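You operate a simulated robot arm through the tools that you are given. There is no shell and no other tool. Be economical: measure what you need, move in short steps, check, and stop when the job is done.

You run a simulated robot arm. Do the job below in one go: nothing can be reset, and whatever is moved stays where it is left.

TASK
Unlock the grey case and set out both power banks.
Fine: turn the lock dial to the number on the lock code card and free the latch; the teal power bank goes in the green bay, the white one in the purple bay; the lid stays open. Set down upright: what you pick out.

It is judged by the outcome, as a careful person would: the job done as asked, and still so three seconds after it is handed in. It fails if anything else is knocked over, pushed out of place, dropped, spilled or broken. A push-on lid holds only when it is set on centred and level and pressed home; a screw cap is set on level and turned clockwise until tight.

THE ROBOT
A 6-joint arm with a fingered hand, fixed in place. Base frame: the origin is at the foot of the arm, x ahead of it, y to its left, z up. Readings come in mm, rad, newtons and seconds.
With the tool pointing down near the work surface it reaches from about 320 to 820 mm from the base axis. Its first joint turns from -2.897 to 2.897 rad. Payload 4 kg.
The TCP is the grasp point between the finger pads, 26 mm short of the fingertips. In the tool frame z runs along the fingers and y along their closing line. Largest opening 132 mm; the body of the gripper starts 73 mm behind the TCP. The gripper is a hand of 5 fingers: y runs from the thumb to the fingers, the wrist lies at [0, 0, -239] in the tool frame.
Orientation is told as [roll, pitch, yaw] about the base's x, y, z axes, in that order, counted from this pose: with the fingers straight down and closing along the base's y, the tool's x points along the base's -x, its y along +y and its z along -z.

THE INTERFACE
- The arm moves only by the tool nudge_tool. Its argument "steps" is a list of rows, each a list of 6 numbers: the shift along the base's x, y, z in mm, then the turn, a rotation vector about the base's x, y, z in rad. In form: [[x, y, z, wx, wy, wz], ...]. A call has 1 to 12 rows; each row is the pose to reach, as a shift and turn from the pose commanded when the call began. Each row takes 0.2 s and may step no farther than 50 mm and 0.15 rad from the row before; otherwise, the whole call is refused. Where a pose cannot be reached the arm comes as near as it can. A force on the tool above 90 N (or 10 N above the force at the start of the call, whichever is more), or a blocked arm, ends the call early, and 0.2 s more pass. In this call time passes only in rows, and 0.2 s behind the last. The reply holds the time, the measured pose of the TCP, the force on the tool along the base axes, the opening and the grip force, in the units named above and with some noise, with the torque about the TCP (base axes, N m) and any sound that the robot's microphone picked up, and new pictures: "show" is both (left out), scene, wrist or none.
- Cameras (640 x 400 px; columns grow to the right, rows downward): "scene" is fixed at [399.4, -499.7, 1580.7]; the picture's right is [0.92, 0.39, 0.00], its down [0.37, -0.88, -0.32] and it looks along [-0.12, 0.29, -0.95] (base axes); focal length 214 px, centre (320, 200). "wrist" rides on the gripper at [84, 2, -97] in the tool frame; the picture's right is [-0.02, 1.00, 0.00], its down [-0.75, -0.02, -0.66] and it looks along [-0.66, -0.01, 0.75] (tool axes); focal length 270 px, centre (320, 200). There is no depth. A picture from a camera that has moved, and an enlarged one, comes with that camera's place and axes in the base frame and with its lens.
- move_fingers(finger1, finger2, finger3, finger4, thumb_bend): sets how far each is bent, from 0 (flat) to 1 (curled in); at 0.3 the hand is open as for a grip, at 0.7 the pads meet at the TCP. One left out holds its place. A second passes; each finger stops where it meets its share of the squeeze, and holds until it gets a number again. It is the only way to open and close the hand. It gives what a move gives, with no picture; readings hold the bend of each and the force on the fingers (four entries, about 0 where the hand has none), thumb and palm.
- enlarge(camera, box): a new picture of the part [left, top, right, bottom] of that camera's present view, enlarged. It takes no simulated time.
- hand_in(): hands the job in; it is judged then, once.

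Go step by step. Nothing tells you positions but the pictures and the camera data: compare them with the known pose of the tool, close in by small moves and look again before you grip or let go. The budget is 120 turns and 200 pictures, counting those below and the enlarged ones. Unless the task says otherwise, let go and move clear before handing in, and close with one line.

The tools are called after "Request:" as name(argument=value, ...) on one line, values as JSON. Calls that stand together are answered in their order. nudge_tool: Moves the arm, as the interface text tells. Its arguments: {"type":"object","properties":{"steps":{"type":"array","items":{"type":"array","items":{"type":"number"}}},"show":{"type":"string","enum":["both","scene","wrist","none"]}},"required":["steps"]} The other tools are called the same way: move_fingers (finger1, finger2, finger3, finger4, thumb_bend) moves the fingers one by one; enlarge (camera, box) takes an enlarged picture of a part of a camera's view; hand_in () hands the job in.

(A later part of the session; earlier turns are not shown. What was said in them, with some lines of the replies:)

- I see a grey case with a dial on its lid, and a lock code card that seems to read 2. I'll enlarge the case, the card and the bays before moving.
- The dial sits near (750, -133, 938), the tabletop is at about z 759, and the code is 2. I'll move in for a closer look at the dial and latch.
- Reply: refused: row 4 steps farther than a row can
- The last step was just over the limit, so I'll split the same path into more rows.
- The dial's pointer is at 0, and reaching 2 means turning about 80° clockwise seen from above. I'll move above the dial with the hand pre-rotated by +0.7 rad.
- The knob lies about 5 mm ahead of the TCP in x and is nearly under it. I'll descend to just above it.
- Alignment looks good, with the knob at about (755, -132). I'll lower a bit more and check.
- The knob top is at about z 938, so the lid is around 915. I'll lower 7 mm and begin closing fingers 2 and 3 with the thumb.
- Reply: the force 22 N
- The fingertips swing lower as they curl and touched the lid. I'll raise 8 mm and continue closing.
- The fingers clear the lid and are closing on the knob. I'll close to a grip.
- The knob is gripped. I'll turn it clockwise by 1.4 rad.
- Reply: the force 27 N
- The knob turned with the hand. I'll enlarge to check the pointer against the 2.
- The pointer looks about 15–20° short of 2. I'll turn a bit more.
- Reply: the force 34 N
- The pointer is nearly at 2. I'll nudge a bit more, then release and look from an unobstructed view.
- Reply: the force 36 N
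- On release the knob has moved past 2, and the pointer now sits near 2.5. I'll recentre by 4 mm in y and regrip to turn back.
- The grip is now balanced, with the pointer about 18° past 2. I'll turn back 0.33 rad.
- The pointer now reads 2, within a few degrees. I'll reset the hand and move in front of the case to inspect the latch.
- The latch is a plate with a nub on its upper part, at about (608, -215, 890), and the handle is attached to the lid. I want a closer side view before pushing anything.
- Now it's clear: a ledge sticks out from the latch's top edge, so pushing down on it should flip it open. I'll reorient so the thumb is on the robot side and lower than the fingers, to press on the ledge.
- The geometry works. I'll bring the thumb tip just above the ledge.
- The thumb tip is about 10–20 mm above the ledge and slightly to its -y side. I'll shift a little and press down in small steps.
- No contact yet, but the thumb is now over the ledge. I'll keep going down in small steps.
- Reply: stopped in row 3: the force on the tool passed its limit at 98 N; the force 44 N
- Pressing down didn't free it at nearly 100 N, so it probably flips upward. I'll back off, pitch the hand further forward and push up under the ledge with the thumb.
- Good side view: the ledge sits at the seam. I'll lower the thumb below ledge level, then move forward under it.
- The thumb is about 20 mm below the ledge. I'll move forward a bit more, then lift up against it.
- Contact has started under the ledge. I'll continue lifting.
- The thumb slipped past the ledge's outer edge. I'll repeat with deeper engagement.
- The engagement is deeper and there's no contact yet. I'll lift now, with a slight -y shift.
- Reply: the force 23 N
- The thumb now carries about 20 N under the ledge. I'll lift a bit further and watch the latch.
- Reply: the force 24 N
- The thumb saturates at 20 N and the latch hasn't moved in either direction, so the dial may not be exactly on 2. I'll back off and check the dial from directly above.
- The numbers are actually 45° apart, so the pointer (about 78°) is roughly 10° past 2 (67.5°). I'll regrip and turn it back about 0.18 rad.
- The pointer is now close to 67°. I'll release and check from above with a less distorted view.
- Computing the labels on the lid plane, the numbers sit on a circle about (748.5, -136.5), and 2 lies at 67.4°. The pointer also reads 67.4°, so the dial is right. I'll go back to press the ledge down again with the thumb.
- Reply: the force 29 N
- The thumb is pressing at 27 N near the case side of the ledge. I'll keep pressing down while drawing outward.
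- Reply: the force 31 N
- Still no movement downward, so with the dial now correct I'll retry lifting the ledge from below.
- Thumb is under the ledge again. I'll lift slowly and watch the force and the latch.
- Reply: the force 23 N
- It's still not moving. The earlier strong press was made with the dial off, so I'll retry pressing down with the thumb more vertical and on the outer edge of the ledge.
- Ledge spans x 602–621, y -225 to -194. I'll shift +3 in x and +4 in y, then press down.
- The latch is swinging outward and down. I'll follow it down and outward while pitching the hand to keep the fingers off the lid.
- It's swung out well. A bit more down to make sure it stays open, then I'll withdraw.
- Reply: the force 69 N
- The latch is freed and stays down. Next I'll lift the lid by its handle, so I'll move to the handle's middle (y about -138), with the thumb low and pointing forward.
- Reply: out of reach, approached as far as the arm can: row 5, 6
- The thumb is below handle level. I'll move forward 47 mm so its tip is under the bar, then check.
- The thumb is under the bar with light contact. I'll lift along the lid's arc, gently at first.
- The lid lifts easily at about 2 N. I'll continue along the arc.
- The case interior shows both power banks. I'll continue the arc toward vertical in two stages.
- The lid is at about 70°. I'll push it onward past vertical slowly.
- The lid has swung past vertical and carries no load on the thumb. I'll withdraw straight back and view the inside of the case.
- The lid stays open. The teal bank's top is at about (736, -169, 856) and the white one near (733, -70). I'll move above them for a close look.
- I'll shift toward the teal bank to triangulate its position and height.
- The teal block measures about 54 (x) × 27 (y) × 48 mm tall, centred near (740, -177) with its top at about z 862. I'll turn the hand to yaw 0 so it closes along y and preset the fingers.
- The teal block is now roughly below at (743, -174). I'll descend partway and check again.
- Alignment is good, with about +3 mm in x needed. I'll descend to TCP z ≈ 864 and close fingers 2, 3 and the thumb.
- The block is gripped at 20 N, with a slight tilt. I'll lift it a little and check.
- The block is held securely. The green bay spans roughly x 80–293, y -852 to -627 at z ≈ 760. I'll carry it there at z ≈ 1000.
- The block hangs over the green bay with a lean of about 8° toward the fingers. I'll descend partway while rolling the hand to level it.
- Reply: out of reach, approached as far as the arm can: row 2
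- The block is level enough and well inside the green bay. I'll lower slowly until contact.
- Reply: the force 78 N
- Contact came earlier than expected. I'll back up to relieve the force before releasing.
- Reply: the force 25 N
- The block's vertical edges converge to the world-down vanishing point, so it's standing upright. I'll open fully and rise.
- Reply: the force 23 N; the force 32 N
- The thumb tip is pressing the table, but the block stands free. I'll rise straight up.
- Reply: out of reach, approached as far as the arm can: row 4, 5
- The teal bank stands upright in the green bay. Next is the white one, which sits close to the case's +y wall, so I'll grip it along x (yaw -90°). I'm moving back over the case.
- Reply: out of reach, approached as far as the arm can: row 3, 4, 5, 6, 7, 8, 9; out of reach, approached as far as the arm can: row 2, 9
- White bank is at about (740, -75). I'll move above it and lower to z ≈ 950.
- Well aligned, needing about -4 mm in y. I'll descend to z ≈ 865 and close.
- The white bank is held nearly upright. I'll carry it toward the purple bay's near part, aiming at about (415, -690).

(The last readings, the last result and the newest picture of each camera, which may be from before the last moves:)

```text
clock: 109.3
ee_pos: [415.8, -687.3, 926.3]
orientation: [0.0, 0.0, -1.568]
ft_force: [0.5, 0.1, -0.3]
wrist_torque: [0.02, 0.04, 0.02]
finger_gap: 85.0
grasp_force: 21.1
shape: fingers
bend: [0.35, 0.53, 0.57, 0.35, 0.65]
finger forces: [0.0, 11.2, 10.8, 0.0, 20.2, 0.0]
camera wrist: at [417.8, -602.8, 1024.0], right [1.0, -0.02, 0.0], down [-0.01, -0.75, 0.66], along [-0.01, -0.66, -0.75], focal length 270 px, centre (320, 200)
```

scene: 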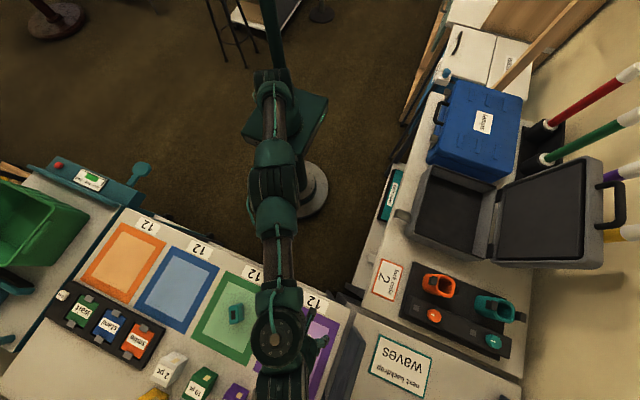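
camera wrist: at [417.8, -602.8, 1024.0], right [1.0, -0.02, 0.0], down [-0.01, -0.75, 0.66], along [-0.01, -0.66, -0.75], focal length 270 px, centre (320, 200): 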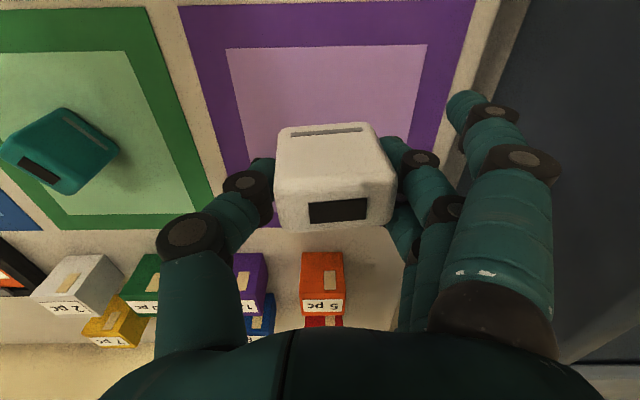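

The block is above the inner purple area (x 338–508, near edge y ≈ -656). I'll descend, then approach contact slowly.

Request:
nudge_tool(steps=[[2, -4, -35, 0, 0, 0], [2, -4, -70, 0, 0, 0], [2, -4, -85, 0, 0, 0]], show="wrist")

Request:
nudge_tool(steps=[[0, 0, -4, 0, 0, 0], [0, 0, -8, 0, 0, 0]], show="none")

```text
clock: 110.1
ee_pos: [418.1, -691.3, 843.0]
orientation: [0.001, -0.005, -1.571]
ft_force: [-3.5, 0.7, 14.3]
wrist_torque: [0.07, -0.31, 0.01]
finger_gap: 85.0
grasp_force: 23.6
shape: fingers
bend: [0.35, 0.53, 0.57, 0.35, 0.65]
finger forces: [0.1, 11.0, 12.0, 0.0, 24.2, 0.1]
camera wrist: at [419.9, -608.0, 940.0], right [1.0, -0.02, 0.0], down [-0.02, -0.75, 0.66], along [-0.01, -0.66, -0.75], focal length 270 px, centre (320, 200)
```

wrist: 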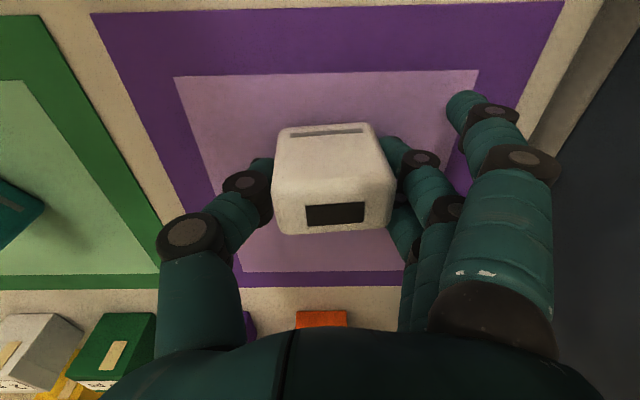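

```text
clock: 110.7
ee_pos: [416.6, -693.4, 834.4]
orientation: [0.002, -0.008, -1.573]
ft_force: [-5.4, -6.6, 34.9]
wrist_torque: [-0.11, -0.21, -0.24]
finger_gap: 84.4
grasp_force: 29.2
shape: fingers
bend: [0.35, 0.55, 0.57, 0.35, 0.66]
finger forces: [0.0, 11.8, 17.8, 0.0, 27.2, 0.1]
```

It's in contact. I'll relieve the force slightly and release gradually.

Request:
nudge_tool(steps=[[0, 0, 3, 0, 0, 0]], show="none")

Request:
move_fingers(finger2=0.52, finger3=0.54, thumb_bend=0.6)

Request:
enlarge(camera="wrist", box=[180, 60, 500, 260])

```text
clock: 111.1
ee_pos: [417.4, -690.4, 835.2]
orientation: [0.0, -0.002, -1.571]
ft_force: [-1.8, -7.7, 24.7]
wrist_torque: [-0.13, -0.35, -0.12]
finger_gap: 84.7
grasp_force: 26.5
shape: fingers
bend: [0.35, 0.55, 0.56, 0.35, 0.67]
finger forces: [0.0, 12.1, 17.0, 0.0, 23.6, 0.0]
```

```text
clock: 112.1
ee_pos: [416.8, -690.9, 833.9]
orientation: [-0.004, -0.001, -1.569]
ft_force: [-2.3, 3.4, 15.9]
wrist_torque: [0.14, -0.42, 0.06]
finger_gap: 84.8
grasp_force: 9.9
shape: fingers
bend: [0.35, 0.54, 0.57, 0.35, 0.6]
finger forces: [0.0, 11.2, 6.0, 0.1, 2.2, 0.0]
```

```text
2.00 times, centred on (340, 160) of wrist
camera zoom: at [419.3, -606.5, 931.4], right [1.0, -0.02, 0.0], down [-0.01, -0.75, 0.66], along [-0.02, -0.66, -0.75], focal length 541 px, centre (280, 280)
```

zoom: 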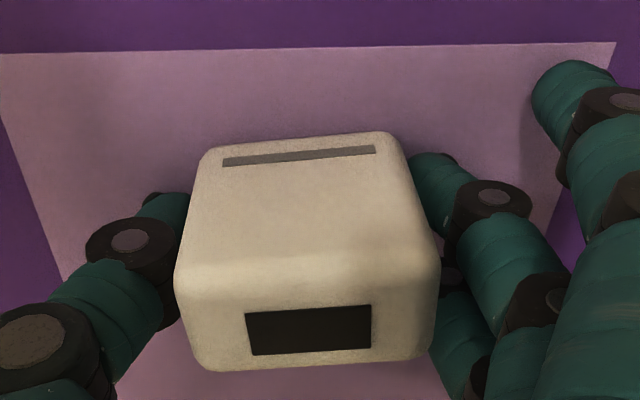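

Request:
nudge_tool(steps=[[0, 0, 4, 0, 0, 0]], show="none")

Request:
move_fingers(finger2=0.46, finger3=0.46, thumb_bend=0.5)

Request:
enlarge(camera="wrist", box=[180, 60, 500, 260])

```text
clock: 112.5
ee_pos: [416.5, -690.8, 836.1]
orientation: [-0.003, 0.001, -1.57]
ft_force: [0.2, -0.6, 0.9]
wrist_torque: [-0.02, 0.0, 0.02]
finger_gap: 84.5
grasp_force: 0.7
shape: fingers
bend: [0.35, 0.51, 0.54, 0.35, 0.6]
finger forces: [0.0, 1.1, 0.4, 0.0, 1.0, 0.0]
```

```text
clock: 113.5
ee_pos: [417.0, -691.6, 838.6]
orientation: [0.0, -0.001, -1.569]
ft_force: [0.4, -0.8, 0.1]
wrist_torque: [-0.03, 0.0, 0.0]
finger_gap: 98.1
grasp_force: 0.1
shape: fingers
bend: [0.35, 0.46, 0.46, 0.35, 0.5]
finger forces: [0.0, 0.1, 0.1, 0.0, 0.0, 0.1]
```

```text
2.00 times, centred on (340, 160) of wrist
camera zoom: at [419.1, -607.6, 935.7], right [1.0, -0.02, 0.0], down [-0.01, -0.75, 0.66], along [-0.02, -0.66, -0.75], focal length 541 px, centre (280, 280)
```

zoom: 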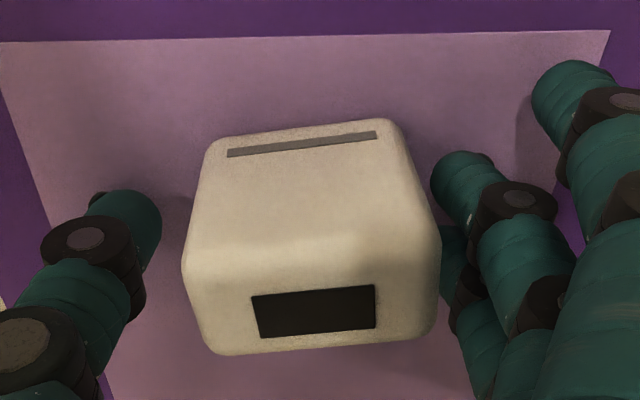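

The white bank is free and upright. I'll open a bit more, rise straight up and move clear.

Request:
move_fingers(finger2=0.4, finger3=0.4, thumb_bend=0.42)

Request:
nudge_tool(steps=[[0, 0, 20, 0, 0, 0], [0, 0, 60, 0, 0, 0], [0, 0, 100, 0, 0, 0], [0, 30, 140, 0, 0, 0], [0, 70, 170, 0, 0, 0], [20, 110, 190, 0, 0, 0], [40, 150, 200, 0, 0, 0], [60, 190, 210, 0, 0, 0], [80, 230, 220, 0, 0, 0]], show="both")

Request:
enlarge(camera="scene", box=[180, 240, 360, 400])

Request:
enlarge(camera="scene", box=[380, 130, 640, 300])

```text
clock: 114.5
ee_pos: [418.1, -691.9, 838.4]
orientation: [-0.004, -0.002, -1.572]
ft_force: [0.2, 0.3, 0.5]
wrist_torque: [0.0, 0.01, 0.01]
finger_gap: 111.0
grasp_force: 0.1
shape: fingers
bend: [0.35, 0.4, 0.4, 0.35, 0.42]
finger forces: [0.1, 0.0, 0.0, 0.0, 0.1, 0.0]
```

```text
clock: 116.5
ee_pos: [495.3, -460.8, 1057.4]
orientation: [-0.001, -0.002, -1.571]
ft_force: [0.3, -0.2, -0.8]
wrist_torque: [0.04, 0.01, -0.02]
finger_gap: 111.3
grasp_force: 0.1
shape: fingers
bend: [0.35, 0.4, 0.4, 0.35, 0.42]
finger forces: [0.0, 0.0, 0.0, 0.0, 0.0, 0.1]
out of reach, approached as far as the arm can: row 3
camera wrist: at [498.2, -376.6, 1155.2], right [1.0, -0.02, 0.0], down [-0.01, -0.75, 0.66], along [-0.02, -0.66, -0.75], focal length 270 px, centre (320, 200)
```

scene: 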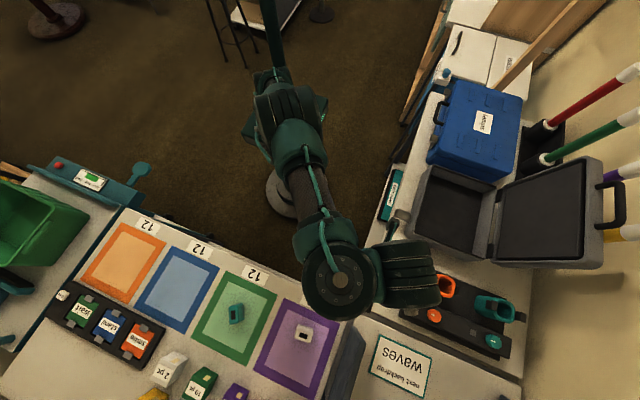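
wrist: 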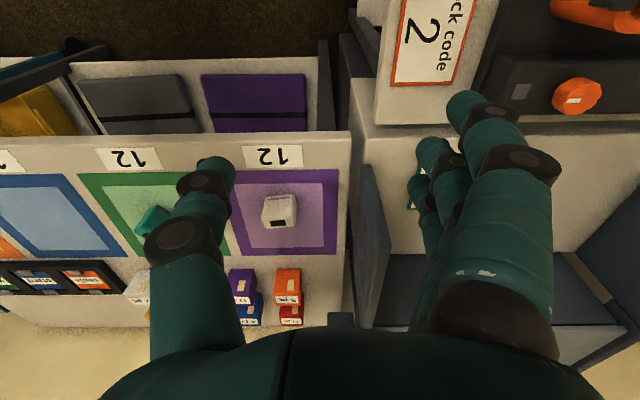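

```text
2.50 times, centred on (270, 320) of scene
camera zoom: at [399.4, -499.7, 1580.7], right [0.92, 0.39, 0.0], down [0.37, -0.88, -0.32], along [-0.12, 0.29, -0.95], focal length 536 px, centre (445, -100)
```

zoom: 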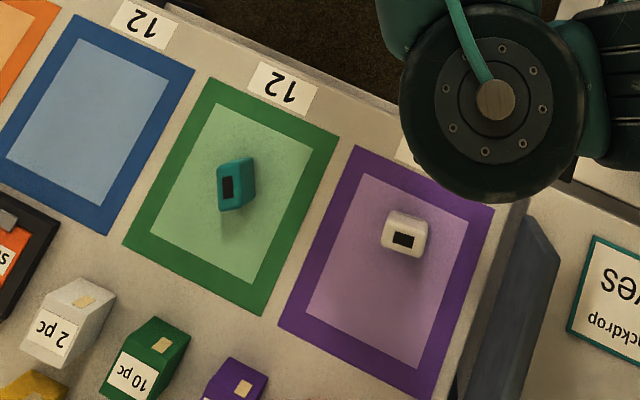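

```text
2.35 times, centred on (510, 215) of scene
camera zoom: at [399.4, -499.7, 1580.7], right [0.92, 0.39, 0.0], down [0.37, -0.88, -0.32], along [-0.12, 0.29, -0.95], focal length 505 px, centre (-127, 165)
```

zoom: 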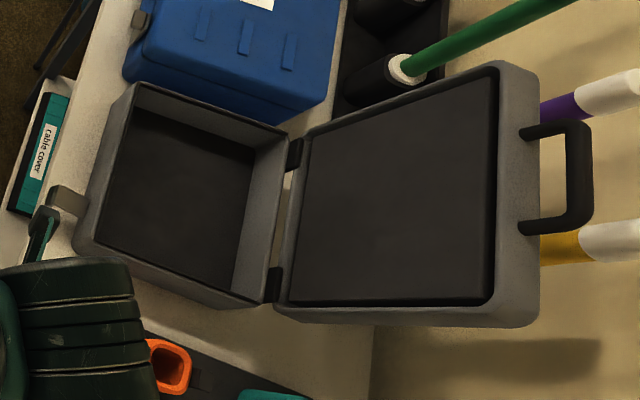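

Teal stands upright in the green bay and white in the purple bay. The lid is open, the latch is free, and the hand is empty and clear, so I'm handing in.

Request:
hand_in()

```text
The job is handed in.
```

The grey case is unlocked (dial at 2, latch freed) with its lid left open. The teal power bank stands upright in the green bay and the white one in the purple bay.
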